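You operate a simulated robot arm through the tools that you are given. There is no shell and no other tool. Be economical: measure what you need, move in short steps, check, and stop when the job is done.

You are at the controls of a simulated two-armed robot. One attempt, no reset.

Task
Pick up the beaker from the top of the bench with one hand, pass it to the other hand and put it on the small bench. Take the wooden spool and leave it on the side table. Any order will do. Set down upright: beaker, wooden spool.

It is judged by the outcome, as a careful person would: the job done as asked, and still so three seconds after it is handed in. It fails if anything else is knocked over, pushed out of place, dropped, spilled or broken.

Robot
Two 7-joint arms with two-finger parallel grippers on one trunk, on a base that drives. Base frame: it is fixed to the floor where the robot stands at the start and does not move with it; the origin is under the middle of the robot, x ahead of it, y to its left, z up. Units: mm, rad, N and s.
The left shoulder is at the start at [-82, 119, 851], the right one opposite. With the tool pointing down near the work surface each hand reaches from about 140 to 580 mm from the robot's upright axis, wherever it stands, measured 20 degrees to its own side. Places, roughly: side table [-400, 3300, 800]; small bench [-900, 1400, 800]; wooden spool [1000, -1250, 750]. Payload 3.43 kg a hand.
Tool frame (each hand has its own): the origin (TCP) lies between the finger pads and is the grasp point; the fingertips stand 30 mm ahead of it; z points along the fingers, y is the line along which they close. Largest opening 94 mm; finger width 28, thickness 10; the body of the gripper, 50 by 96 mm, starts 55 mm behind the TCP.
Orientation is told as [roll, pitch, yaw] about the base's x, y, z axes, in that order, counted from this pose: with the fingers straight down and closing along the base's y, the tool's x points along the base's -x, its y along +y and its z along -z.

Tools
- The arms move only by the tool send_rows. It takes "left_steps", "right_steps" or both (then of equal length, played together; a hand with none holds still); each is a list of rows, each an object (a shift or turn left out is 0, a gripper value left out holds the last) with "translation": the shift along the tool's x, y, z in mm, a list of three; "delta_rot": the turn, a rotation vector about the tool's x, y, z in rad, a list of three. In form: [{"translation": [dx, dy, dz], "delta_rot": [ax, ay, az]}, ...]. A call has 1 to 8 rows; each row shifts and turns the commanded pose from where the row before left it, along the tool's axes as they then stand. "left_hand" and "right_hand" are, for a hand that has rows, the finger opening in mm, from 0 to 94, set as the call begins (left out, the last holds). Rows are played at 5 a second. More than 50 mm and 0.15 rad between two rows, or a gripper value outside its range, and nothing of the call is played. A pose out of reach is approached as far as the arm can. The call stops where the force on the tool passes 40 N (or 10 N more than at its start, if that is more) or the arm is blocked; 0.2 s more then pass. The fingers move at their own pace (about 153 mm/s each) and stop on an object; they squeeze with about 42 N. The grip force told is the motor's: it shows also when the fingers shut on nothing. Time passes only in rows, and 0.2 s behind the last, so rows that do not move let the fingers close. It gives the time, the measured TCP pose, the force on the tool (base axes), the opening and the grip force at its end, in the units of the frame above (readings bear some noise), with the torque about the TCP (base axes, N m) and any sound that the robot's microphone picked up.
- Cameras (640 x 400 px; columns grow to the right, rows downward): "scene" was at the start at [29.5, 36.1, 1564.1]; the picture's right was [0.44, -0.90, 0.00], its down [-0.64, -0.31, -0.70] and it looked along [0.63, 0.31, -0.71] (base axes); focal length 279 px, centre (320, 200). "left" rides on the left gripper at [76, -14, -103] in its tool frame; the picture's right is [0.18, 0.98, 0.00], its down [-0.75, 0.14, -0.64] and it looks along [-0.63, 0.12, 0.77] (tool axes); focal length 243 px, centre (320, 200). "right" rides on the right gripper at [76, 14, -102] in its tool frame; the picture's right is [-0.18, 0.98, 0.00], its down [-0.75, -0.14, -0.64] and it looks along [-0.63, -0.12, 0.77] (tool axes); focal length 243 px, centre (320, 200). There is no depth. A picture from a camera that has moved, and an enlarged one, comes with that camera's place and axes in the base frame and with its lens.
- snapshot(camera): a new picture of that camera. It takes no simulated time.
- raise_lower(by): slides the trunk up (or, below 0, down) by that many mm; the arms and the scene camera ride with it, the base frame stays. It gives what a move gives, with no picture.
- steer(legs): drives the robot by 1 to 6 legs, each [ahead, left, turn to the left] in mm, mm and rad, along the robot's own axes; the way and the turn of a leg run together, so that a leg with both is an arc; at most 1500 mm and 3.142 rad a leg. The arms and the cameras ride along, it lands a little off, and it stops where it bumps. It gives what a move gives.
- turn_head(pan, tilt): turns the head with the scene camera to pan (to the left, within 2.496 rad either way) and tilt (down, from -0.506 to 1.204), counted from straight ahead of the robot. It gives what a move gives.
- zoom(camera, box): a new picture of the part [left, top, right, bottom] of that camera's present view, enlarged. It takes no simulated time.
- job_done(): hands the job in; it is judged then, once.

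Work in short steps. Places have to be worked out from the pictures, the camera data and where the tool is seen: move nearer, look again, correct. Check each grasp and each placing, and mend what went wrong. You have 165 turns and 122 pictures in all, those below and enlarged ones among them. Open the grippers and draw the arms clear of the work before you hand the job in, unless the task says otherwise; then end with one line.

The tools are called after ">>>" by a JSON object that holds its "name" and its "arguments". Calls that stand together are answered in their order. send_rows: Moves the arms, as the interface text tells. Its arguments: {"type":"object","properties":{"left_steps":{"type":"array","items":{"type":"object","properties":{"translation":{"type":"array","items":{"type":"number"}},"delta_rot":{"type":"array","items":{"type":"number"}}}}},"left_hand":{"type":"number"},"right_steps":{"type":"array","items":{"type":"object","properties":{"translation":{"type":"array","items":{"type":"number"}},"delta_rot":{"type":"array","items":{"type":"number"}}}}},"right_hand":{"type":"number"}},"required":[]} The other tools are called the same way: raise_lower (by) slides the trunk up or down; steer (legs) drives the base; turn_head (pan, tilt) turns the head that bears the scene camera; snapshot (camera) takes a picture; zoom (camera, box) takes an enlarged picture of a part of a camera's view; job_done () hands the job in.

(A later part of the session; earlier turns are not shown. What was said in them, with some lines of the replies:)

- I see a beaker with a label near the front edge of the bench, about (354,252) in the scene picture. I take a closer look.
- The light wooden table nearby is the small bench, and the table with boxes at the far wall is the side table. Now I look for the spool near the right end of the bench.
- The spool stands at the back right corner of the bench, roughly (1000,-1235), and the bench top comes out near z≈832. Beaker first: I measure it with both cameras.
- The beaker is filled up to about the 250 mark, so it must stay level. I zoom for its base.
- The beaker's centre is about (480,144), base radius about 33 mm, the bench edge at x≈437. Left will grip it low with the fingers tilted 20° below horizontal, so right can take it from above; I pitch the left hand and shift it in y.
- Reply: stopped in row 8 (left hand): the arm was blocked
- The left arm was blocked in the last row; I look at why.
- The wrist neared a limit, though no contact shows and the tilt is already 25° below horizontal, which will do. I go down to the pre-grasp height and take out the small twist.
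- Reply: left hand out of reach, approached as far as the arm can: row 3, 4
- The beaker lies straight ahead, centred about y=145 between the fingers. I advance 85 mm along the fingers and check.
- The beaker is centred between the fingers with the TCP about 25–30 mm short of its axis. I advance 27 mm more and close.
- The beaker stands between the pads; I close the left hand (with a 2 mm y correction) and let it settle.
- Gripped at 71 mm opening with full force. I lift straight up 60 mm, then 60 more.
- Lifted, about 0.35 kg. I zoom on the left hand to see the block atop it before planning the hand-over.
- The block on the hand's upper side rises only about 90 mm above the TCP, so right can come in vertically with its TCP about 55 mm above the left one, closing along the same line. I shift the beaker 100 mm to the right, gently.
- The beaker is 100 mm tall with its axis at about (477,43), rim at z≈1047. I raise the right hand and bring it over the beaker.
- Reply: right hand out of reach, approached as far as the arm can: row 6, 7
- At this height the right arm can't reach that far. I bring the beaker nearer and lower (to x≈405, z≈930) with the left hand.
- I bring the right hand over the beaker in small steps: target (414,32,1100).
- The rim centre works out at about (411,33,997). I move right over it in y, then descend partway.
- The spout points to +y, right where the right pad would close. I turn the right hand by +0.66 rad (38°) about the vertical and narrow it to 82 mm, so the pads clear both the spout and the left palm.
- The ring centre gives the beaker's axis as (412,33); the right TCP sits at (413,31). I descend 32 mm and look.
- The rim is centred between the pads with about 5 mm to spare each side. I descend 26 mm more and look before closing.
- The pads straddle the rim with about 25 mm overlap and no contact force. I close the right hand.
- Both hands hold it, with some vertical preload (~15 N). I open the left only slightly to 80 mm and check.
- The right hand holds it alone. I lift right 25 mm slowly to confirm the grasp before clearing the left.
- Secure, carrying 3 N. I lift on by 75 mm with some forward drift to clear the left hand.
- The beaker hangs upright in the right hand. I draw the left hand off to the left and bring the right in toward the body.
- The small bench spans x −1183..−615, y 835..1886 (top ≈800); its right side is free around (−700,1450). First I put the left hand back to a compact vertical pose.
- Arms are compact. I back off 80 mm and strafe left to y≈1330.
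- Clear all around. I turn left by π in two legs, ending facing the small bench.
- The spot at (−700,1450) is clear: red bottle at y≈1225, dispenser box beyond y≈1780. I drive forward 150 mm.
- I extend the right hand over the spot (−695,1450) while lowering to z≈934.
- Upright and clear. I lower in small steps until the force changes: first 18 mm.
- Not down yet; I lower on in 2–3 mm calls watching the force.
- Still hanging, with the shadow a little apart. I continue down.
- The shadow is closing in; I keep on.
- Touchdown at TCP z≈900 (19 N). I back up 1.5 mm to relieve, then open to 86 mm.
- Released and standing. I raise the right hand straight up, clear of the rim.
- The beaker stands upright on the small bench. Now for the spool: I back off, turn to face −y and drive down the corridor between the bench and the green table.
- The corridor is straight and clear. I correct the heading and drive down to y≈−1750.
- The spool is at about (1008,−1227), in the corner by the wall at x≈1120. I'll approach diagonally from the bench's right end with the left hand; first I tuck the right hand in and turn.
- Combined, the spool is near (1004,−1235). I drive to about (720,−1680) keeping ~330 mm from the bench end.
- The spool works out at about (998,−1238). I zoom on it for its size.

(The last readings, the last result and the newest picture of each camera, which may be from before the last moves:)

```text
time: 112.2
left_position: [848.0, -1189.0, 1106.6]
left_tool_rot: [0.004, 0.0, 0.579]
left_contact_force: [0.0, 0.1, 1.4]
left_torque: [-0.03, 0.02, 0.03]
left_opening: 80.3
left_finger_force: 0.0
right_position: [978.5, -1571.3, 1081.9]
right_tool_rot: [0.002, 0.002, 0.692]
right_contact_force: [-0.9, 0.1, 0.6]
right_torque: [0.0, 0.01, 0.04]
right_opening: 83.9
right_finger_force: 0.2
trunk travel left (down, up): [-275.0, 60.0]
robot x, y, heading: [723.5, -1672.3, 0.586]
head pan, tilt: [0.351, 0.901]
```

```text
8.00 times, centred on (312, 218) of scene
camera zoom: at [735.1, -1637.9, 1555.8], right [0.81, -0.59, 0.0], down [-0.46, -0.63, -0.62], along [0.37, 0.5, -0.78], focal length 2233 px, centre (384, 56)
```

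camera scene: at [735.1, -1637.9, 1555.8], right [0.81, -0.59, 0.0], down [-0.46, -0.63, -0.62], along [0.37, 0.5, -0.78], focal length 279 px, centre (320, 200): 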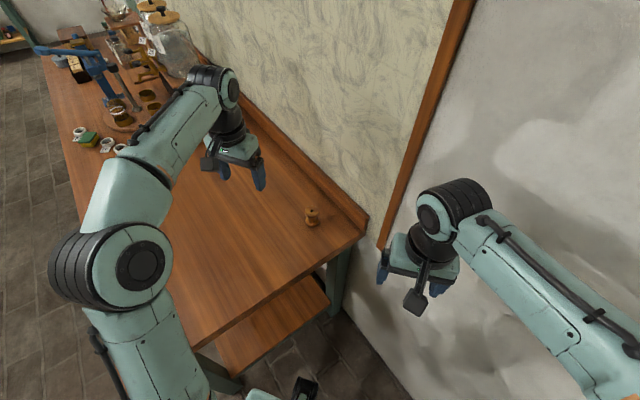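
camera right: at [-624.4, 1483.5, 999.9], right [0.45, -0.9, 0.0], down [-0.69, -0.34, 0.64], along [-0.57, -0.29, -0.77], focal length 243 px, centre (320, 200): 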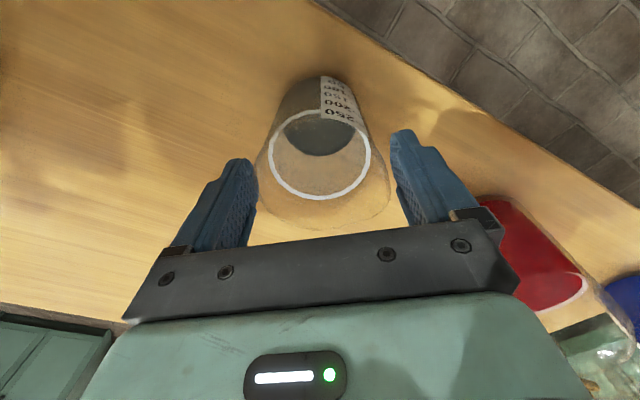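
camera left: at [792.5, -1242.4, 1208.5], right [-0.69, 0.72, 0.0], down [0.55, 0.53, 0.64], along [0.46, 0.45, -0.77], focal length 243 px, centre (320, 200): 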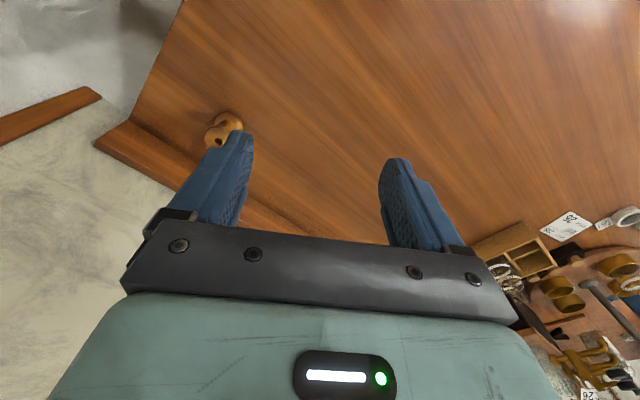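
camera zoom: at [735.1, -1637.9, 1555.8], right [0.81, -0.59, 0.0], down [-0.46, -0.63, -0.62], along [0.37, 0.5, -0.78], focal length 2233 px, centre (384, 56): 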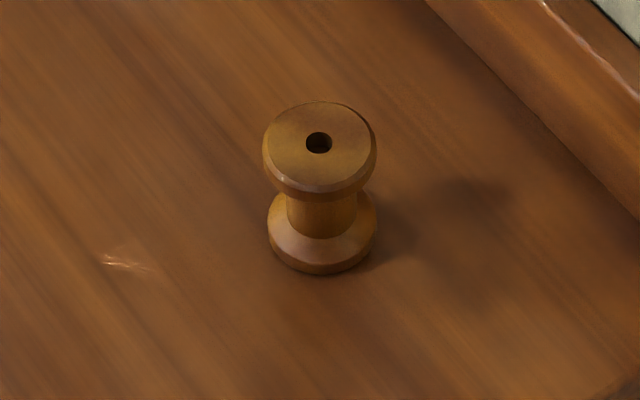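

The spool is 42 mm across and 60 mm tall, with the backboard about 100 mm behind it. I bring the left hand over it at z≈960.

>>> {"name": "send_rows", "arguments": {"left_steps": [{"translation": [-17, -20, 24]}, {"translation": [-17, -20, 24]}, {"translation": [-17, -20, 24]}, {"translation": [-17, -20, 24]}, {"translation": [-18, -20, 25]}, {"translation": [-18, -20, 25]}, {}]}}

>>> {"name": "snapshot", "arguments": {"camera": "left"}}

>>> {"name": "snapshot", "arguments": {"camera": "scene"}}

```text
time: 113.8
left_position: [1001.8, -1230.8, 961.2]
left_tool_rot: [0.004, 0.0, 0.58]
left_contact_force: [-0.4, 0.3, -0.1]
left_torque: [0.02, -0.02, -0.04]
left_opening: 80.0
left_finger_force: 0.1
right_position: [977.4, -1572.4, 1083.2]
right_tool_rot: [0.001, 0.001, 0.692]
right_contact_force: [-0.2, -0.6, 0.7]
right_torque: [0.01, -0.01, 0.02]
right_opening: 84.0
right_finger_force: 0.1
trunk travel left (down, up): [-275.0, 60.0]
robot x, y, heading: [729.6, -1675.2, 0.588]
head pan, tilt: [0.351, 0.901]
```

```text
55 pictures are left
camera left: at [947.2, -1285.4, 1064.3], right [-0.69, 0.72, 0.0], down [0.55, 0.53, 0.64], along [0.46, 0.45, -0.77], focal length 243 px, centre (320, 200)
```

left: 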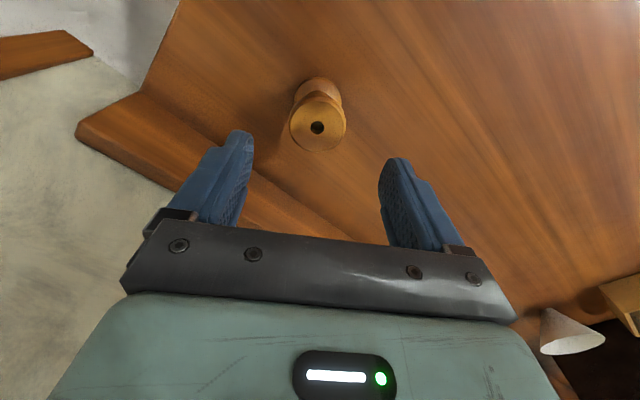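

```text
54 pictures are left
camera scene: at [734.5, -1637.9, 1555.8], right [0.81, -0.59, 0.0], down [-0.46, -0.63, -0.62], along [0.37, 0.5, -0.78], focal length 279 px, centre (320, 200)
```

scene: 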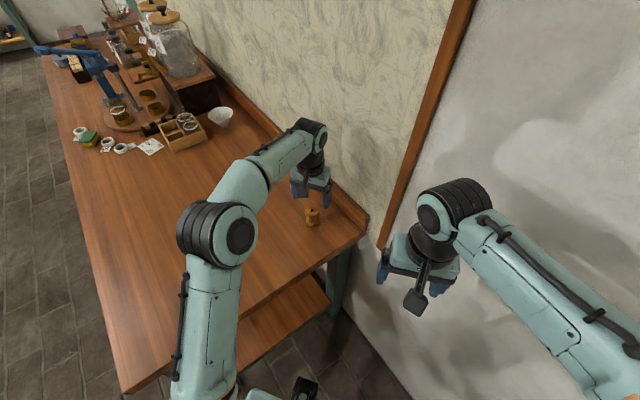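

The spool's centre is at (1001,−1235). I correct 4 mm and descend to z≈888.

>>> {"name": "send_rows", "arguments": {"left_steps": [{"translation": [3, -3, 20]}, {"translation": [0, 0, 20]}, {"translation": [0, 0, 18]}, {"translation": [0, 0, 15]}, {}]}}

>>> {"name": "snapshot", "arguments": {"camera": "left"}}

>>> {"name": "zoom", "arguments": {"camera": "scene", "box": [270, 170, 370, 250]}}

```text
time: 115.0
left_position: [999.3, -1237.7, 884.8]
left_tool_rot: [0.004, -0.002, 0.577]
left_contact_force: [0.3, -0.1, 0.6]
left_torque: [-0.01, -0.03, -0.03]
left_opening: 80.2
left_finger_force: 0.0
right_position: [978.0, -1571.4, 1082.5]
right_tool_rot: [-0.002, 0.001, 0.691]
right_contact_force: [0.4, 0.6, -0.3]
right_torque: [-0.01, 0.02, 0.03]
right_opening: 84.1
right_finger_force: 0.0
trunk travel left (down, up): [-275.0, 60.0]
robot x, y, heading: [724.3, -1676.6, 0.586]
head pan, tilt: [0.351, 0.901]
```

```text
53 pictures are left
camera left: at [944.5, -1290.9, 989.1], right [-0.69, 0.72, 0.0], down [0.56, 0.53, 0.64], along [0.46, 0.45, -0.77], focal length 243 px, centre (320, 200)
```

left: 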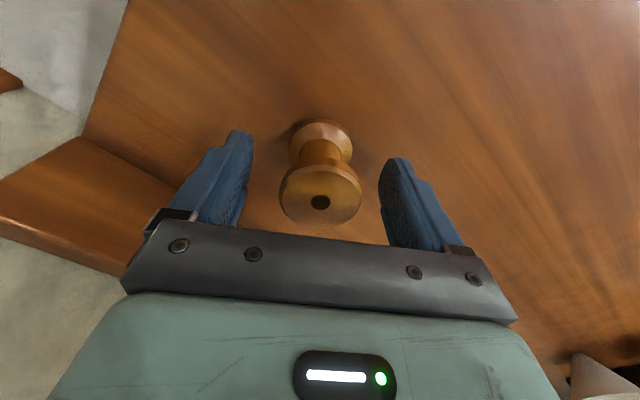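

```text
5.00 times, centred on (320, 210) of scene
camera zoom: at [735.1, -1637.9, 1555.8], right [0.81, -0.59, 0.0], down [-0.46, -0.63, -0.62], along [0.37, 0.5, -0.78], focal length 1396 px, centre (320, 150)
```

zoom: 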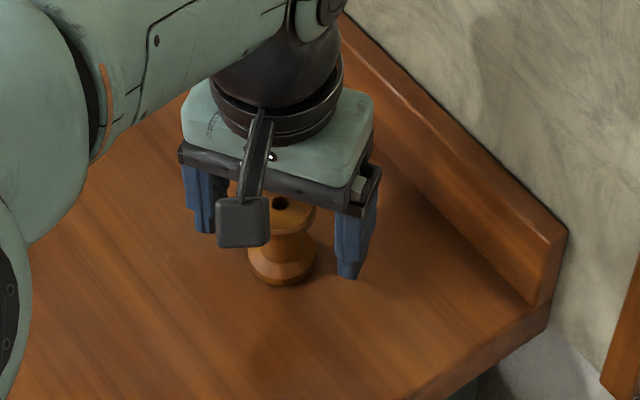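

Centred; top at about z 895. I descend a further 12 mm, then probe gently.

>>> {"name": "send_rows", "arguments": {"left_steps": [{"translation": [0, 0, 4]}, {"translation": [0, 0, 4]}, {"translation": [0, 0, 4]}, {}]}}

>>> {"name": "zoom", "arguments": {"camera": "scene", "box": [290, 200, 350, 240]}}

```text
time: 116.0
left_position: [999.5, -1234.7, 875.0]
left_tool_rot: [0.005, 0.001, 0.58]
left_contact_force: [0.8, 1.2, -0.3]
left_torque: [-0.01, 0.0, 0.0]
left_opening: 79.8
left_finger_force: 0.0
right_position: [979.4, -1572.1, 1081.4]
right_tool_rot: [0.0, -0.002, 0.69]
right_contact_force: [0.1, -0.4, 0.1]
right_torque: [0.01, -0.01, -0.01]
right_opening: 84.0
right_finger_force: 0.0
trunk travel left (down, up): [-275.0, 60.0]
robot x, y, heading: [724.0, -1677.3, 0.586]
head pan, tilt: [0.351, 0.901]
```

```text
10.00 times, centred on (320, 220) of scene
camera zoom: at [735.1, -1637.9, 1555.8], right [0.81, -0.59, 0.0], down [-0.46, -0.63, -0.62], along [0.37, 0.5, -0.78], focal length 2791 px, centre (320, 0)
```

zoom: 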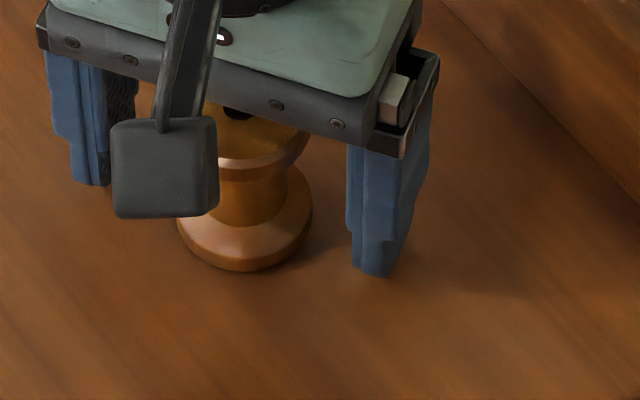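

A few more millimetres down so the pads span both flanges.

>>> {"name": "send_rows", "arguments": {"left_steps": [{"translation": [0, 0, 2]}, {"translation": [0, 0, 2]}, {}]}}

>>> {"name": "send_rows", "arguments": {"left_steps": [{}, {}, {}], "left_hand": 30}}

>>> {"name": "snapshot", "arguments": {"camera": "left"}}

```text
time: 116.8
left_position: [999.7, -1234.9, 870.5]
left_tool_rot: [0.004, 0.001, 0.579]
left_contact_force: [-0.2, -0.2, 0.4]
left_torque: [-0.03, 0.01, -0.03]
left_opening: 80.0
left_finger_force: 0.0
right_position: [978.5, -1571.3, 1082.5]
right_tool_rot: [0.0, 0.0, 0.69]
right_contact_force: [0.2, -0.1, -0.5]
right_torque: [0.02, -0.01, -0.01]
right_opening: 84.1
right_finger_force: 0.1
trunk travel left (down, up): [-275.0, 60.0]
robot x, y, heading: [725.0, -1677.6, 0.588]
head pan, tilt: [0.351, 0.901]
```

```text
time: 117.6
left_position: [999.5, -1235.3, 871.0]
left_tool_rot: [0.004, -0.001, 0.58]
left_contact_force: [0.7, 0.0, 0.8]
left_torque: [-0.02, 0.0, 0.04]
left_opening: 40.1
left_finger_force: 42.9
right_position: [978.6, -1573.6, 1082.9]
right_tool_rot: [0.0, 0.0, 0.69]
right_contact_force: [-0.2, -0.8, 0.0]
right_torque: [-0.04, -0.02, 0.02]
right_opening: 84.2
right_finger_force: 0.0
trunk travel left (down, up): [-275.0, 60.0]
robot x, y, heading: [727.4, -1676.5, 0.589]
head pan, tilt: [0.351, 0.901]
```

```text
50 pictures are left
camera left: at [944.6, -1289.1, 973.1], right [-0.69, 0.72, 0.0], down [0.55, 0.53, 0.64], along [0.46, 0.45, -0.77], focal length 243 px, centre (320, 200)
```

left: 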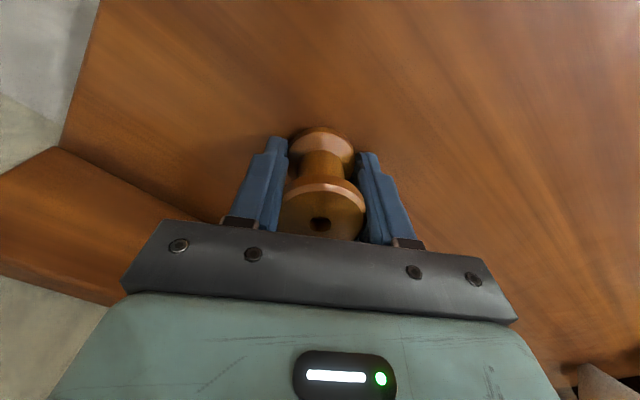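

Gripped at 40 mm on both flanges. I lift straight up, then retract to the carrying pose.

>>> {"name": "send_rows", "arguments": {"left_steps": [{"translation": [0, 0, -10]}, {"translation": [0, 0, -20]}, {"translation": [0, 0, -30]}, {"translation": [0, 0, -30]}, {"translation": [17, 20, -30]}, {"translation": [17, 20, -30]}, {"translation": [17, 20, -30]}, {"translation": [17, 20, -30]}]}}

>>> {"name": "send_rows", "arguments": {"left_steps": [{"translation": [18, 20, -15]}, {"translation": [18, 20, -10]}, {"translation": [20, 0, 0]}, {}]}}

>>> {"name": "snapshot", "arguments": {"camera": "left"}}

```text
time: 119.4
left_position: [895.7, -1205.4, 1079.5]
left_tool_rot: [0.003, 0.0, 0.579]
left_contact_force: [0.0, 0.1, 0.0]
left_torque: [-0.01, 0.01, 0.03]
left_opening: 40.2
left_finger_force: 41.8
right_position: [978.2, -1572.3, 1082.5]
right_tool_rot: [0.0, 0.0, 0.692]
right_contact_force: [-0.1, -0.5, 0.5]
right_torque: [-0.01, 0.03, -0.03]
right_opening: 83.9
right_finger_force: 0.2
trunk travel left (down, up): [-275.0, 60.0]
robot x, y, heading: [727.7, -1674.4, 0.587]
head pan, tilt: [0.351, 0.901]
```

```text
time: 120.4
left_position: [831.5, -1202.6, 1105.9]
left_tool_rot: [0.004, 0.0, 0.578]
left_contact_force: [0.7, -0.6, -0.9]
left_torque: [-0.04, -0.04, 0.01]
left_opening: 39.9
left_finger_force: 42.1
right_position: [978.9, -1571.4, 1083.3]
right_tool_rot: [0.0, -0.001, 0.691]
right_contact_force: [0.6, -0.2, -0.3]
right_torque: [-0.05, -0.02, 0.01]
right_opening: 83.9
right_finger_force: 0.1
trunk travel left (down, up): [-275.0, 60.0]
robot x, y, heading: [726.7, -1677.9, 0.584]
head pan, tilt: [0.351, 0.901]
```

```text
49 pictures are left
camera left: at [775.3, -1257.6, 1208.0], right [-0.69, 0.72, 0.0], down [0.56, 0.53, 0.64], along [0.46, 0.45, -0.77], focal length 243 px, centre (320, 200)
```

left: 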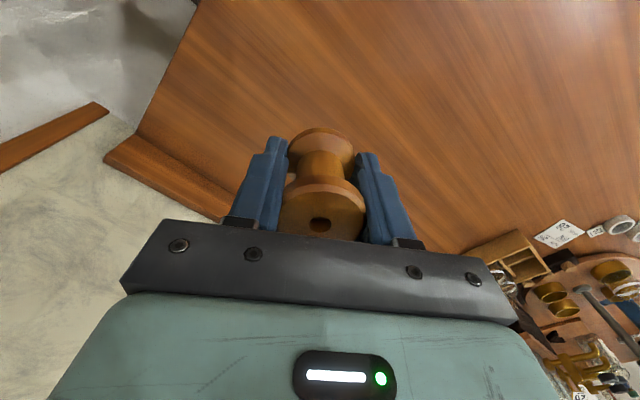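

The spool is secure. I reverse the way out, turn to face +y and go up the corridor.

>>> {"name": "steer", "arguments": {"legs": [[-346, 176, 0], [-346, 176, 0], [0, 0, 0.984]]}}

>>> {"name": "turn_head", "arguments": {"pan": 0.0, "tilt": 0.5}}

>>> {"name": "snapshot", "arguments": {"camera": "scene"}}

```text
time: 127.4
left_position: [-370.9, -1401.5, 1106.4]
left_tool_rot: [0.003, 0.0, 1.536]
left_contact_force: [0.8, -0.9, 0.3]
left_torque: [0.02, -0.02, 0.03]
left_opening: 40.0
left_finger_force: 42.4
right_position: [16.5, -1493.1, 1082.7]
right_tool_rot: [0.001, 0.0, 1.648]
right_contact_force: [0.1, 0.5, 0.6]
right_torque: [0.0, -0.01, 0.02]
right_opening: 83.9
right_finger_force: 0.0
trunk travel left (down, up): [-275.0, 60.0]
robot x, y, heading: [-44.8, -1757.6, 1.547]
head pan, tilt: [0.351, 0.901]
```

```text
time: 128.2
left_position: [-370.2, -1402.2, 1105.0]
left_tool_rot: [0.002, 0.0, 1.537]
left_contact_force: [-0.9, 0.3, -1.6]
left_torque: [0.0, 0.04, 0.0]
left_opening: 40.3
left_finger_force: 42.0
right_position: [16.3, -1492.0, 1081.8]
right_tool_rot: [0.0, 0.0, 1.65]
right_contact_force: [0.4, -0.1, 0.0]
right_torque: [0.0, 0.01, 0.0]
right_opening: 84.3
right_finger_force: 0.1
trunk travel left (down, up): [-275.0, 60.0]
robot x, y, heading: [-43.7, -1757.8, 1.54]
head pan, tilt: [0.0, 0.499]
```

```text
48 pictures are left
camera scene: at [-43.4, -1710.7, 1589.6], right [1.0, -0.02, 0.0], down [-0.01, -0.48, -0.88], along [0.02, 0.88, -0.48], focal length 279 px, centre (320, 200)
```

scene: 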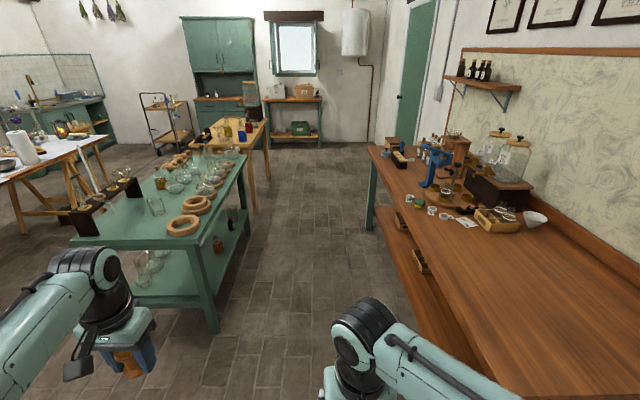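

Clear ahead. I straighten the heading and drive up to y≈2440.

>>> {"name": "steer", "arguments": {"legs": [[0, 0, 0.03], [1400, 0, 0], [1400, 0, 0], [1400, 0, 0]]}}

>>> {"name": "turn_head", "arguments": {"pan": 0.3, "tilt": 0.6}}

>>> {"name": "snapshot", "arguments": {"camera": "scene"}}

```text
time: 148.6
left_position: [-301.7, 2779.4, 1104.2]
left_tool_rot: [0.004, -0.001, 1.511]
left_contact_force: [0.7, 0.3, -0.3]
left_torque: [0.01, -0.02, 0.01]
left_opening: 39.9
left_finger_force: 42.6
right_position: [81.5, 2677.6, 1082.0]
right_tool_rot: [0.0, 0.0, 1.623]
right_contact_force: [-0.4, 0.4, -0.4]
right_torque: [0.0, -0.01, 0.01]
right_opening: 84.2
right_finger_force: 0.0
trunk travel left (down, up): [-275.0, 60.0]
robot x, y, heading: [11.7, 2416.6, 1.521]
head pan, tilt: [0.0, 0.499]
```

```text
time: 149.4
left_position: [-302.5, 2779.5, 1105.6]
left_tool_rot: [0.003, 0.0, 1.513]
left_contact_force: [0.2, 0.6, -0.1]
left_torque: [-0.01, -0.02, 0.01]
left_opening: 39.9
left_finger_force: 42.0
right_position: [82.0, 2677.3, 1082.3]
right_tool_rot: [-0.001, -0.001, 1.624]
right_contact_force: [0.6, -0.3, -0.1]
right_torque: [-0.02, 0.01, 0.01]
right_opening: 83.7
right_finger_force: 0.0
trunk travel left (down, up): [-275.0, 60.0]
robot x, y, heading: [14.8, 2413.9, 1.52]
head pan, tilt: [0.3, 0.6]
```

```text
47 pictures are left
camera scene: at [-8.4, 2456.5, 1580.6], right [0.97, 0.25, 0.0], down [0.14, -0.55, -0.83], along [-0.2, 0.8, -0.56], focal length 279 px, centre (320, 200)
```

scene: 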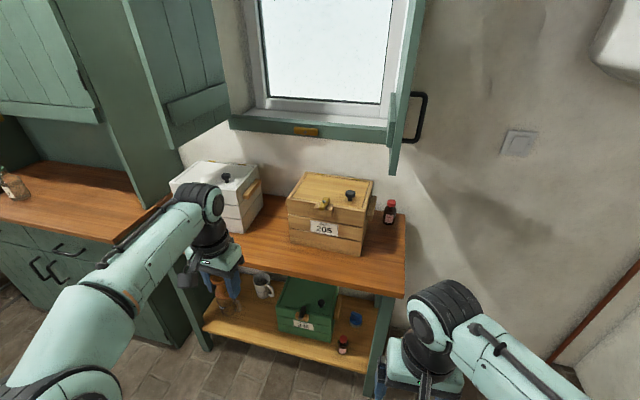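

The table's front edge is at y≈3098 and the boxes' fronts at y≈3240; the gap between the boxes spans x −540..−330. I'll set the spool at (−435,3180) and drive to about (−265,2690).

>>> {"name": "steer", "arguments": {"legs": [[0, 293, 0], [0, 0, 0.05], [260, 0, 0]]}}

>>> {"name": "turn_head", "arguments": {"pan": 0.25, "tilt": 0.85}}

>>> {"name": "snapshot", "arguments": {"camera": "scene"}}

>>> {"name": "snapshot", "arguments": {"camera": "left"}}

```text
time: 154.5
left_position: [-620.9, 3029.6, 1105.1]
left_tool_rot: [0.005, 0.0, 1.57]
left_contact_force: [-0.3, 0.3, -1.3]
left_torque: [-0.02, -0.06, 0.03]
left_opening: 40.0
left_finger_force: 42.0
right_position: [-232.1, 2950.2, 1082.4]
right_tool_rot: [0.001, 0.001, 1.683]
right_contact_force: [-0.1, 0.4, -0.5]
right_torque: [-0.02, 0.0, 0.02]
right_opening: 84.1
right_finger_force: 0.0
trunk travel left (down, up): [-275.0, 60.0]
robot x, y, heading: [-284.8, 2682.2, 1.579]
head pan, tilt: [0.3, 0.6]
```

```text
time: 155.3
left_position: [-621.3, 3027.8, 1104.1]
left_tool_rot: [0.003, 0.0, 1.569]
left_contact_force: [-0.4, -0.5, 0.6]
left_torque: [0.01, -0.02, 0.0]
left_opening: 40.0
left_finger_force: 41.5
right_position: [-231.8, 2949.5, 1081.5]
right_tool_rot: [-0.001, -0.001, 1.682]
right_contact_force: [0.1, 0.1, 0.4]
right_torque: [0.03, -0.04, 0.0]
right_opening: 84.0
right_finger_force: 0.1
trunk travel left (down, up): [-275.0, 60.0]
robot x, y, heading: [-282.3, 2680.1, 1.579]
head pan, tilt: [0.25, 0.85]
```

```text
46 pictures are left
camera scene: at [-303.2, 2715.1, 1559.7], right [0.97, 0.25, 0.0], down [0.19, -0.73, -0.66], along [-0.17, 0.64, -0.75], focal length 279 px, centre (320, 200)
```

scene: 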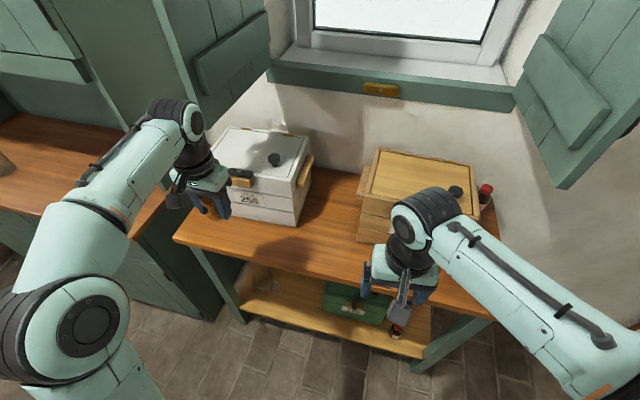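

```text
45 pictures are left
camera left: at [-606.9, 2952.0, 1208.1], right [-0.98, -0.18, 0.0], down [-0.14, 0.75, 0.64], along [-0.12, 0.63, -0.77], focal length 243 px, centre (320, 200)
```

left: 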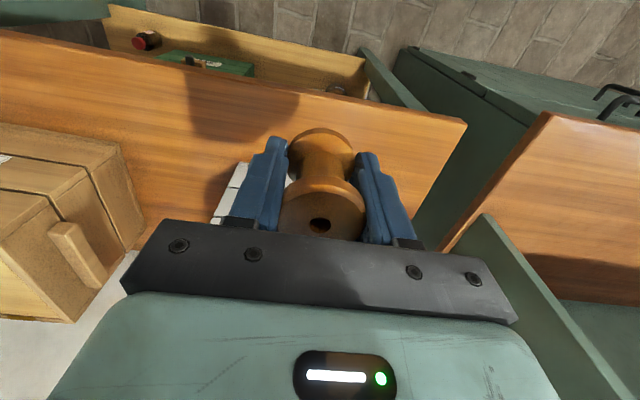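

The table gap is confirmed: x −528..−313, boxes' fronts at y≈3230, edge at 3105. I move the left hand right, then forward to (−420,3195), lowering to ~960.

>>> {"name": "send_rows", "arguments": {"left_steps": [{"translation": [0, -40, 0]}, {"translation": [0, -40, 0]}, {"translation": [0, -40, 0]}, {"translation": [-20, -40, 10]}, {"translation": [-35, -40, 20]}, {"translation": [-37, 0, 30]}, {"translation": [-37, 0, 30]}, {"translation": [-37, 0, 30]}]}}

>>> {"name": "send_rows", "arguments": {"left_steps": [{"translation": [0, 0, 20]}, {}]}}

>>> {"name": "snapshot", "arguments": {"camera": "scene"}}

>>> {"name": "snapshot", "arguments": {"camera": "left"}}

```text
refused: row 5 steps farther than a row can; nothing moved
```

```text
time: 155.9
left_position: [-621.6, 3028.8, 1085.3]
left_tool_rot: [0.004, 0.0, 1.569]
left_contact_force: [-1.2, 0.2, -0.6]
left_torque: [-0.01, -0.02, 0.03]
left_opening: 40.1
left_finger_force: 42.2
right_position: [-232.1, 2950.4, 1081.7]
right_tool_rot: [0.0, 0.0, 1.683]
right_contact_force: [-0.6, 0.6, 0.5]
right_torque: [0.0, 0.0, 0.02]
right_opening: 84.0
right_finger_force: 0.1
trunk travel left (down, up): [-275.0, 60.0]
robot x, y, heading: [-285.1, 2685.3, 1.581]
head pan, tilt: [0.25, 0.85]
```

```text
44 pictures are left
camera scene: at [-303.1, 2715.2, 1559.7], right [0.97, 0.25, 0.0], down [0.19, -0.73, -0.66], along [-0.17, 0.64, -0.75], focal length 279 px, centre (320, 200)
```

scene: 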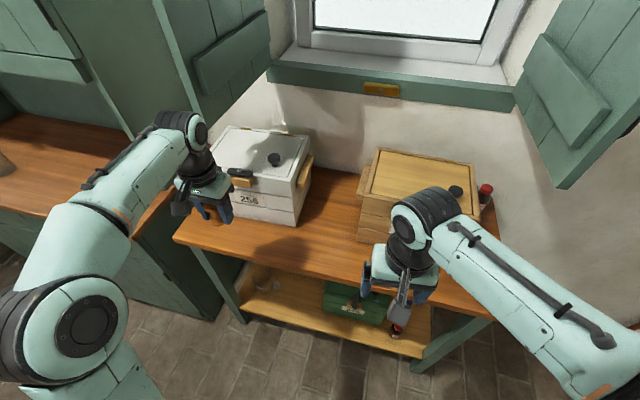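

```text
43 pictures are left
camera left: at [-606.7, 2952.3, 1188.0], right [-0.98, -0.18, 0.0], down [-0.14, 0.75, 0.64], along [-0.12, 0.63, -0.77], focal length 243 px, centre (320, 200)
```

left: 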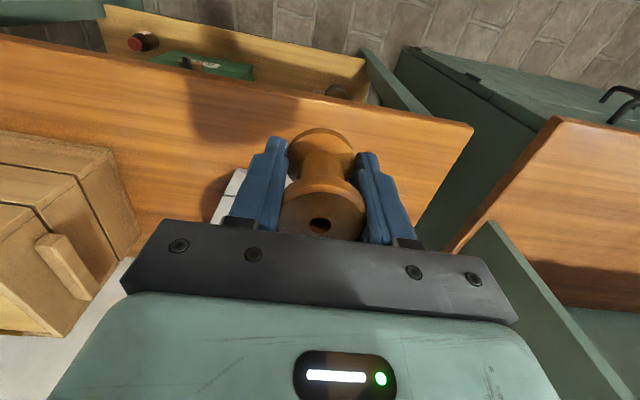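

One row was too long and only the 20 mm descent ran, which is harmless. I resend with shorter rows: right first, then forward and down.

>>> {"name": "send_rows", "arguments": {"left_steps": [{"translation": [0, -40, 0]}, {"translation": [0, -40, 0]}, {"translation": [0, -40, 0]}, {"translation": [0, -40, 0]}, {"translation": [0, -40, 0]}, {"translation": [-42, 0, 0]}, {"translation": [-42, 0, 20]}, {"translation": [-42, 0, 20]}]}}

>>> {"name": "send_rows", "arguments": {"left_steps": [{"translation": [-40, 0, 25]}, {"translation": [0, 0, 35]}, {"translation": [0, 0, 25]}, {}]}}

>>> {"name": "snapshot", "arguments": {"camera": "scene"}}

>>> {"name": "snapshot", "arguments": {"camera": "left"}}

```text
time: 157.7
left_position: [-421.6, 3155.5, 1043.4]
left_tool_rot: [0.005, 0.002, 1.568]
left_contact_force: [-0.5, 0.7, -0.8]
left_torque: [-0.02, 0.0, -0.01]
left_opening: 39.9
left_finger_force: 41.9
right_position: [-231.4, 2951.1, 1082.3]
right_tool_rot: [-0.001, 0.001, 1.682]
right_contact_force: [-0.2, 0.1, -0.5]
right_torque: [-0.02, 0.02, -0.01]
right_opening: 83.9
right_finger_force: 0.1
trunk travel left (down, up): [-275.0, 60.0]
robot x, y, heading: [-283.6, 2684.9, 1.581]
head pan, tilt: [0.25, 0.85]
```

```text
time: 158.7
left_position: [-421.6, 3193.8, 958.8]
left_tool_rot: [0.004, -0.001, 1.569]
left_contact_force: [0.9, 0.6, 0.3]
left_torque: [0.01, 0.01, -0.03]
left_opening: 40.1
left_finger_force: 42.5
right_position: [-231.7, 2949.0, 1082.0]
right_tool_rot: [0.001, 0.002, 1.682]
right_contact_force: [-0.2, -0.9, 1.2]
right_torque: [-0.03, -0.01, -0.02]
right_opening: 83.8
right_finger_force: 0.0
trunk travel left (down, up): [-275.0, 60.0]
robot x, y, heading: [-284.0, 2682.0, 1.578]
head pan, tilt: [0.25, 0.85]
```

```text
42 pictures are left
camera scene: at [-303.2, 2715.0, 1559.7], right [0.97, 0.25, 0.0], down [0.19, -0.73, -0.66], along [-0.17, 0.64, -0.75], focal length 279 px, centre (320, 200)
```

scene: 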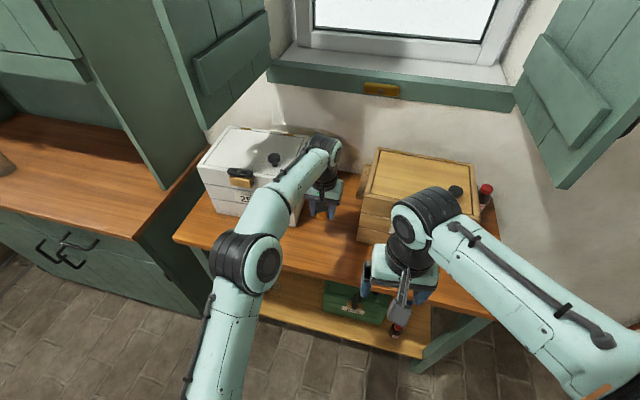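

```text
41 pictures are left
camera left: at [-406.4, 3116.9, 1062.6], right [-0.98, -0.18, 0.0], down [-0.14, 0.75, 0.64], along [-0.12, 0.63, -0.77], focal length 243 px, centre (320, 200)
```

left: 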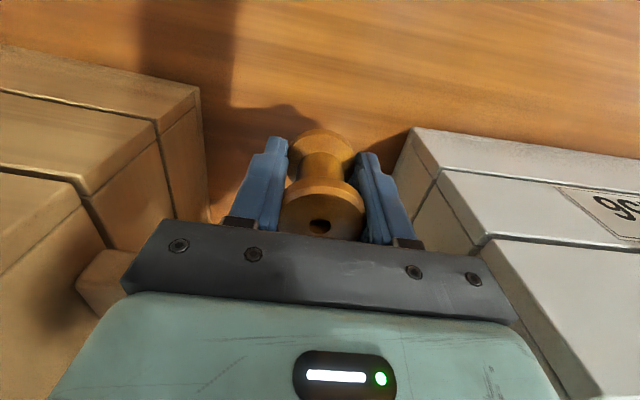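

Clearances are about 100 mm both sides. I descend to z≈862.

>>> {"name": "send_rows", "arguments": {"left_steps": [{"translation": [0, 0, 25]}, {"translation": [0, 0, 25]}, {"translation": [0, 0, 25]}, {"translation": [0, 0, 15]}, {"translation": [0, 0, 7]}, {}]}}

>>> {"name": "snapshot", "arguments": {"camera": "left"}}

>>> {"name": "zoom", "arguments": {"camera": "scene", "box": [260, 150, 380, 270]}}

```text
time: 160.1
left_position: [-423.9, 3197.0, 869.7]
left_tool_rot: [0.0, -0.013, 1.571]
left_contact_force: [-1.4, -5.7, 12.0]
left_torque: [-0.4, -0.15, -0.06]
left_opening: 39.9
left_finger_force: 41.9
right_position: [-230.9, 2948.6, 1082.4]
right_tool_rot: [0.0, 0.001, 1.683]
right_contact_force: [0.3, -0.3, -0.8]
right_torque: [-0.05, -0.01, 0.01]
right_opening: 84.1
right_finger_force: 0.0
trunk travel left (down, up): [-275.0, 60.0]
robot x, y, heading: [-285.7, 2682.1, 1.575]
head pan, tilt: [0.25, 0.85]
stopped in row 6 (left hand): the force on the tool passed its limit at 42 N (the readings are from after the stop); the commanded pose is now the measured one
```

```text
40 pictures are left
camera left: at [-409.2, 3118.8, 972.0], right [-0.98, -0.18, 0.0], down [-0.14, 0.75, 0.65], along [-0.12, 0.64, -0.76], focal length 243 px, centre (320, 200)
```

left: 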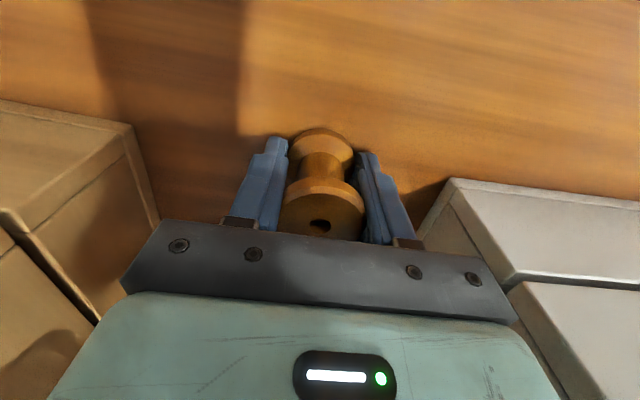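

```text
3.33 times, centred on (320, 210) of scene
camera zoom: at [-303.0, 2714.3, 1559.6], right [0.97, 0.25, 0.0], down [0.19, -0.73, -0.66], along [-0.17, 0.64, -0.75], focal length 930 px, centre (320, 167)
```

zoom: 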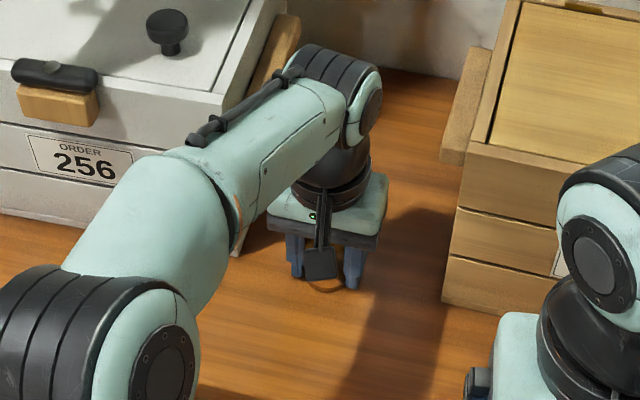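

The hand stopped at TCP z≈870 on contact; I check whether the spool's base truly rests on the table.

>>> {"name": "zoom", "arguments": {"camera": "left", "box": [240, 90, 400, 250]}}

>>> {"name": "zoom", "arguments": {"camera": "scene", "box": [290, 215, 350, 260]}}

>>> {"name": "snapshot", "arguments": {"camera": "right"}}

```text
2.50 times, centred on (320, 170) of left
camera zoom: at [-409.2, 3118.8, 972.0], right [-0.98, -0.18, 0.0], down [-0.14, 0.75, 0.65], along [-0.12, 0.64, -0.76], focal length 606 px, centre (320, 275)
```

zoom: 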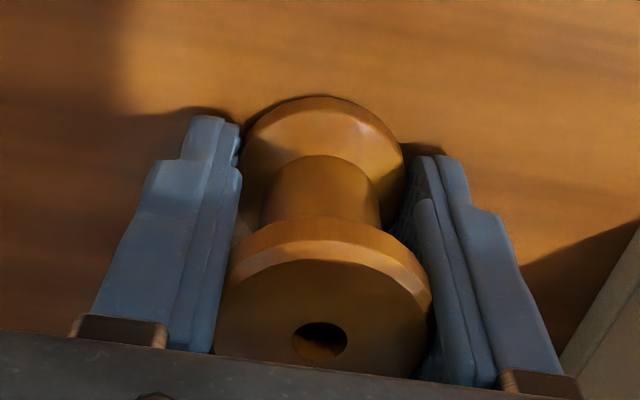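

```text
8.89 times, centred on (320, 238) of scene
camera zoom: at [-303.0, 2714.3, 1559.6], right [0.97, 0.25, 0.0], down [0.19, -0.73, -0.66], along [-0.17, 0.64, -0.75], focal length 2481 px, centre (320, -133)
```

zoom: 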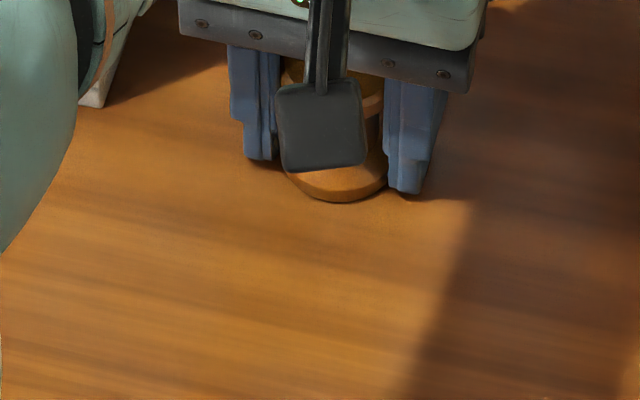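

```text
36 pictures are left
camera right: at [-237.8, 2871.5, 1183.6], right [-1.0, 0.07, 0.0], down [0.06, 0.76, 0.64], along [0.05, 0.64, -0.77], focal length 243 px, centre (320, 200)
```

right: 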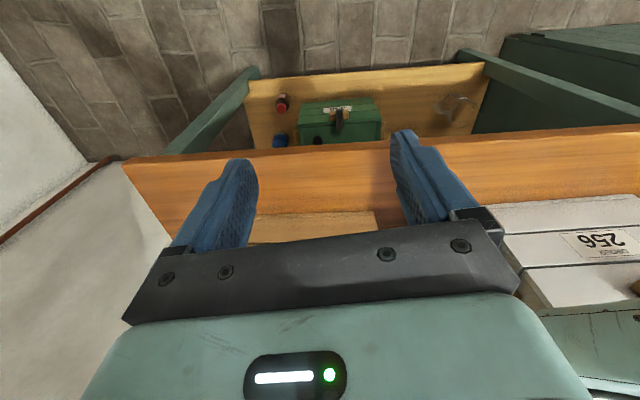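

The contact shadow shows the base resting flat on the table. I relieve 1 mm and open the fingers to 62 mm.

>>> {"name": "send_rows", "arguments": {"left_steps": [{"translation": [0, 0, -1]}, {}]}}

>>> {"name": "send_rows", "arguments": {"left_steps": [{}, {}], "left_hand": 62}}

>>> {"name": "snapshot", "arguments": {"camera": "left"}}

```text
time: 160.7
left_position: [-422.6, 3196.7, 870.3]
left_tool_rot: [0.002, -0.011, 1.572]
left_contact_force: [1.2, -3.0, 11.9]
left_torque: [-0.29, -0.2, -0.03]
left_opening: 40.0
left_finger_force: 42.2
right_position: [-231.6, 2948.6, 1081.6]
right_tool_rot: [0.001, 0.0, 1.681]
right_contact_force: [0.7, 0.0, -0.5]
right_torque: [0.01, 0.01, 0.04]
right_opening: 84.0
right_finger_force: 0.0
trunk travel left (down, up): [-275.0, 60.0]
robot x, y, heading: [-283.0, 2682.8, 1.579]
head pan, tilt: [0.25, 0.85]
```

```text
time: 161.3
left_position: [-427.3, 3197.4, 870.4]
left_tool_rot: [0.003, -0.014, 1.57]
left_contact_force: [-18.0, -2.3, 32.3]
left_torque: [-0.53, -0.25, -0.33]
left_opening: 53.2
left_finger_force: 0.1
right_position: [-234.8, 2948.9, 1082.4]
right_tool_rot: [-0.001, 0.0, 1.682]
right_contact_force: [-0.4, -0.6, -0.8]
right_torque: [0.01, 0.02, 0.04]
right_opening: 84.0
right_finger_force: 0.1
trunk travel left (down, up): [-275.0, 60.0]
robot x, y, heading: [-286.3, 2684.0, 1.581]
head pan, tilt: [0.25, 0.85]
```

```text
35 pictures are left
camera left: at [-412.4, 3119.2, 972.0], right [-0.98, -0.19, 0.0], down [-0.14, 0.74, 0.65], along [-0.12, 0.64, -0.76], focal length 243 px, centre (320, 200)
```

left: 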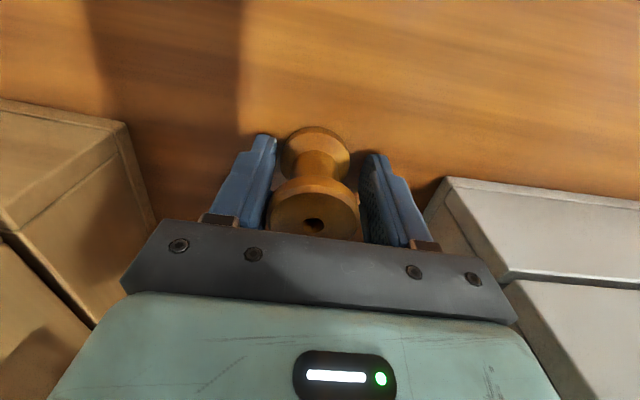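

The fingertips themselves touch the table. I ease the hand up 4 mm so the fingers can open freely.

>>> {"name": "send_rows", "arguments": {"left_steps": [{"translation": [0, 0, -2]}, {"translation": [0, 0, -2]}, {}, {}]}}

>>> {"name": "snapshot", "arguments": {"camera": "left"}}

```text
time: 162.3
left_position: [-423.7, 3197.4, 872.8]
left_tool_rot: [0.002, -0.009, 1.57]
left_contact_force: [0.1, -0.4, -0.1]
left_torque: [0.0, -0.01, 0.0]
left_opening: 62.0
left_finger_force: 0.2
right_position: [-232.4, 2950.2, 1082.9]
right_tool_rot: [0.001, -0.001, 1.68]
right_contact_force: [-0.2, -0.5, 0.3]
right_torque: [-0.02, -0.02, -0.01]
right_opening: 84.0
right_finger_force: 0.1
trunk travel left (down, up): [-275.0, 60.0]
robot x, y, heading: [-286.1, 2680.9, 1.582]
head pan, tilt: [0.25, 0.85]
```

```text
34 pictures are left
camera left: at [-409.6, 3119.8, 974.9], right [-0.98, -0.18, 0.0], down [-0.14, 0.75, 0.65], along [-0.12, 0.64, -0.76], focal length 243 px, centre (320, 200)
```

left: 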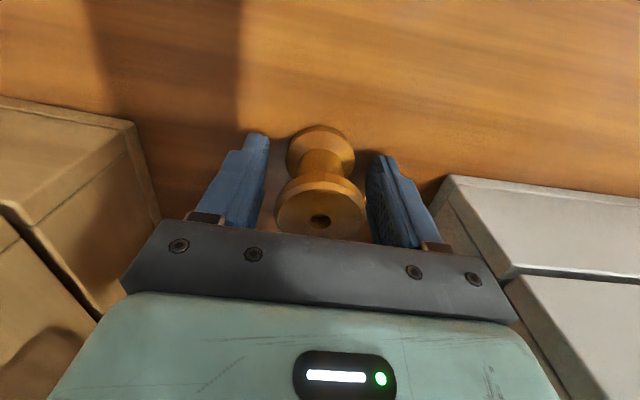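

The fingers are free and the spool stands. I rise straight up and then draw back.

>>> {"name": "send_rows", "arguments": {"left_steps": [{"translation": [0, 0, -10]}, {"translation": [0, 0, -20]}, {"translation": [0, 0, -35]}, {"translation": [0, 0, -40]}, {"translation": [0, 0, -45]}, {"translation": [0, 0, -45]}, {"translation": [45, 0, 0]}, {"translation": [45, 0, 0]}]}}

>>> {"name": "snapshot", "arguments": {"camera": "scene"}}

>>> {"name": "zoom", "arguments": {"camera": "scene", "box": [270, 170, 400, 270]}}

```text
time: 164.1
left_position: [-420.1, 3093.2, 1065.3]
left_tool_rot: [0.002, -0.01, 1.572]
left_contact_force: [-0.4, 0.1, -0.5]
left_torque: [0.01, 0.0, -0.02]
left_opening: 61.7
left_finger_force: 0.0
left hand out of reach, approached as far as the arm can: row 6
right_position: [-231.5, 2947.7, 1081.6]
right_tool_rot: [0.0, -0.001, 1.682]
right_contact_force: [-0.3, 0.1, -0.4]
right_torque: [0.0, 0.01, 0.04]
right_opening: 84.0
right_finger_force: 0.1
trunk travel left (down, up): [-275.0, 60.0]
robot x, y, heading: [-283.1, 2682.6, 1.575]
head pan, tilt: [0.25, 0.85]
```

```text
33 pictures are left
camera scene: at [-303.3, 2714.2, 1559.6], right [0.97, 0.25, 0.0], down [0.19, -0.73, -0.66], along [-0.17, 0.64, -0.75], focal length 279 px, centre (320, 200)
```

scene: 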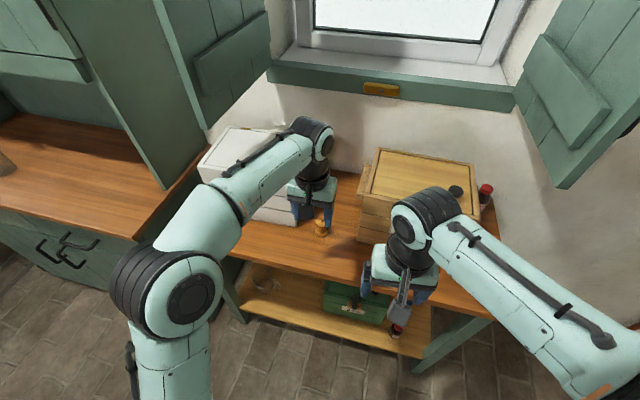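

```text
4.00 times, centred on (335, 220) of scene
camera zoom: at [-303.3, 2714.2, 1559.6], right [0.97, 0.25, 0.0], down [0.19, -0.73, -0.66], along [-0.17, 0.64, -0.75], focal length 1117 px, centre (260, 120)
```

zoom: 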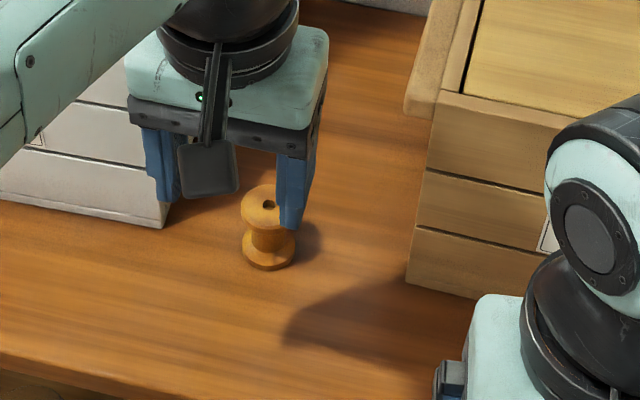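

The spool stands upright on the side table. I back the robot off so the arms are clear, and look at both results.

>>> {"name": "steer", "arguments": {"legs": [[-350, 0, 0]]}}

>>> {"name": "snapshot", "arguments": {"camera": "scene"}}

>>> {"name": "turn_head", "arguments": {"pan": 2.1, "tilt": 0.7}}

>>> {"name": "snapshot", "arguments": {"camera": "scene"}}

```text
time: 166.4
left_position: [-415.0, 2741.7, 1064.4]
left_tool_rot: [0.002, -0.01, 1.561]
left_contact_force: [0.1, 0.3, -0.2]
left_torque: [0.0, 0.01, 0.02]
left_opening: 62.0
left_finger_force: 0.1
right_position: [-228.7, 2597.7, 1081.5]
right_tool_rot: [-0.001, 0.0, 1.674]
right_contact_force: [0.4, 0.5, 0.8]
right_torque: [0.01, 0.02, -0.02]
right_opening: 83.8
right_finger_force: 0.0
trunk travel left (down, up): [-275.0, 60.0]
robot x, y, heading: [-284.2, 2328.6, 1.573]
head pan, tilt: [0.25, 0.85]
```

```text
31 pictures are left
camera scene: at [-301.8, 2362.6, 1559.7], right [0.97, 0.25, 0.0], down [0.19, -0.73, -0.66], along [-0.16, 0.64, -0.75], focal length 279 px, centre (320, 200)
```

scene: 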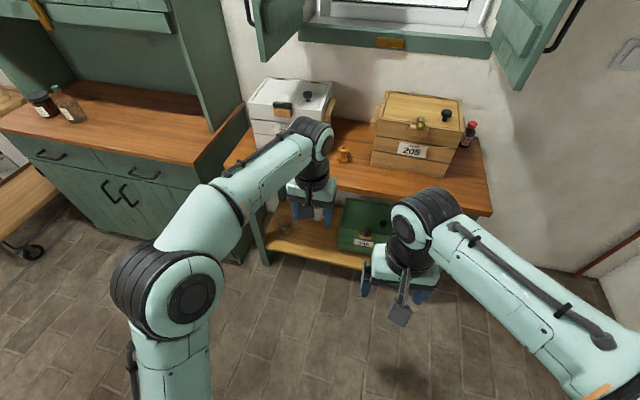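

```text
time: 168.2
left_position: [-415.5, 2741.7, 1064.5]
left_tool_rot: [0.003, -0.008, 1.564]
left_contact_force: [-0.4, -0.4, -0.2]
left_torque: [-0.03, 0.0, -0.01]
left_opening: 62.1
left_finger_force: 0.1
right_position: [-228.3, 2598.0, 1082.6]
right_tool_rot: [0.002, 0.001, 1.675]
right_contact_force: [-0.3, -0.4, -0.3]
right_torque: [-0.01, -0.01, -0.02]
right_opening: 84.2
right_finger_force: 0.0
trunk travel left (down, up): [-275.0, 60.0]
robot x, y, heading: [-283.8, 2331.9, 1.569]
head pan, tilt: [2.1, 0.7]
```

```text
30 pictures are left
camera scene: at [-355.9, 2244.5, 1571.9], right [-0.5, 0.86, 0.0], down [0.56, 0.32, -0.76], along [-0.66, -0.39, -0.64], focal length 279 px, centre (320, 200)
```

scene: 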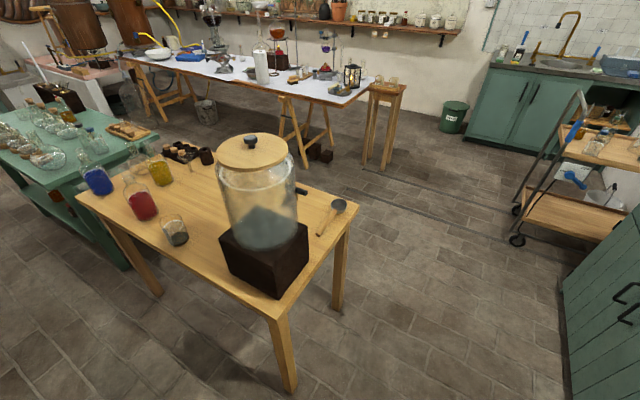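

The beaker stands upright on the small bench and the spool upright on the side table. Everything else is undisturbed and both hands are open and clear, so I hand it in.

>>> {"name": "job_done", "arguments": {}}

```text
The job is handed in.
```

The job is handed in: the beaker was passed from the left hand to the right and stands upright on the small bench, and the wooden spool stands upright on the side table.
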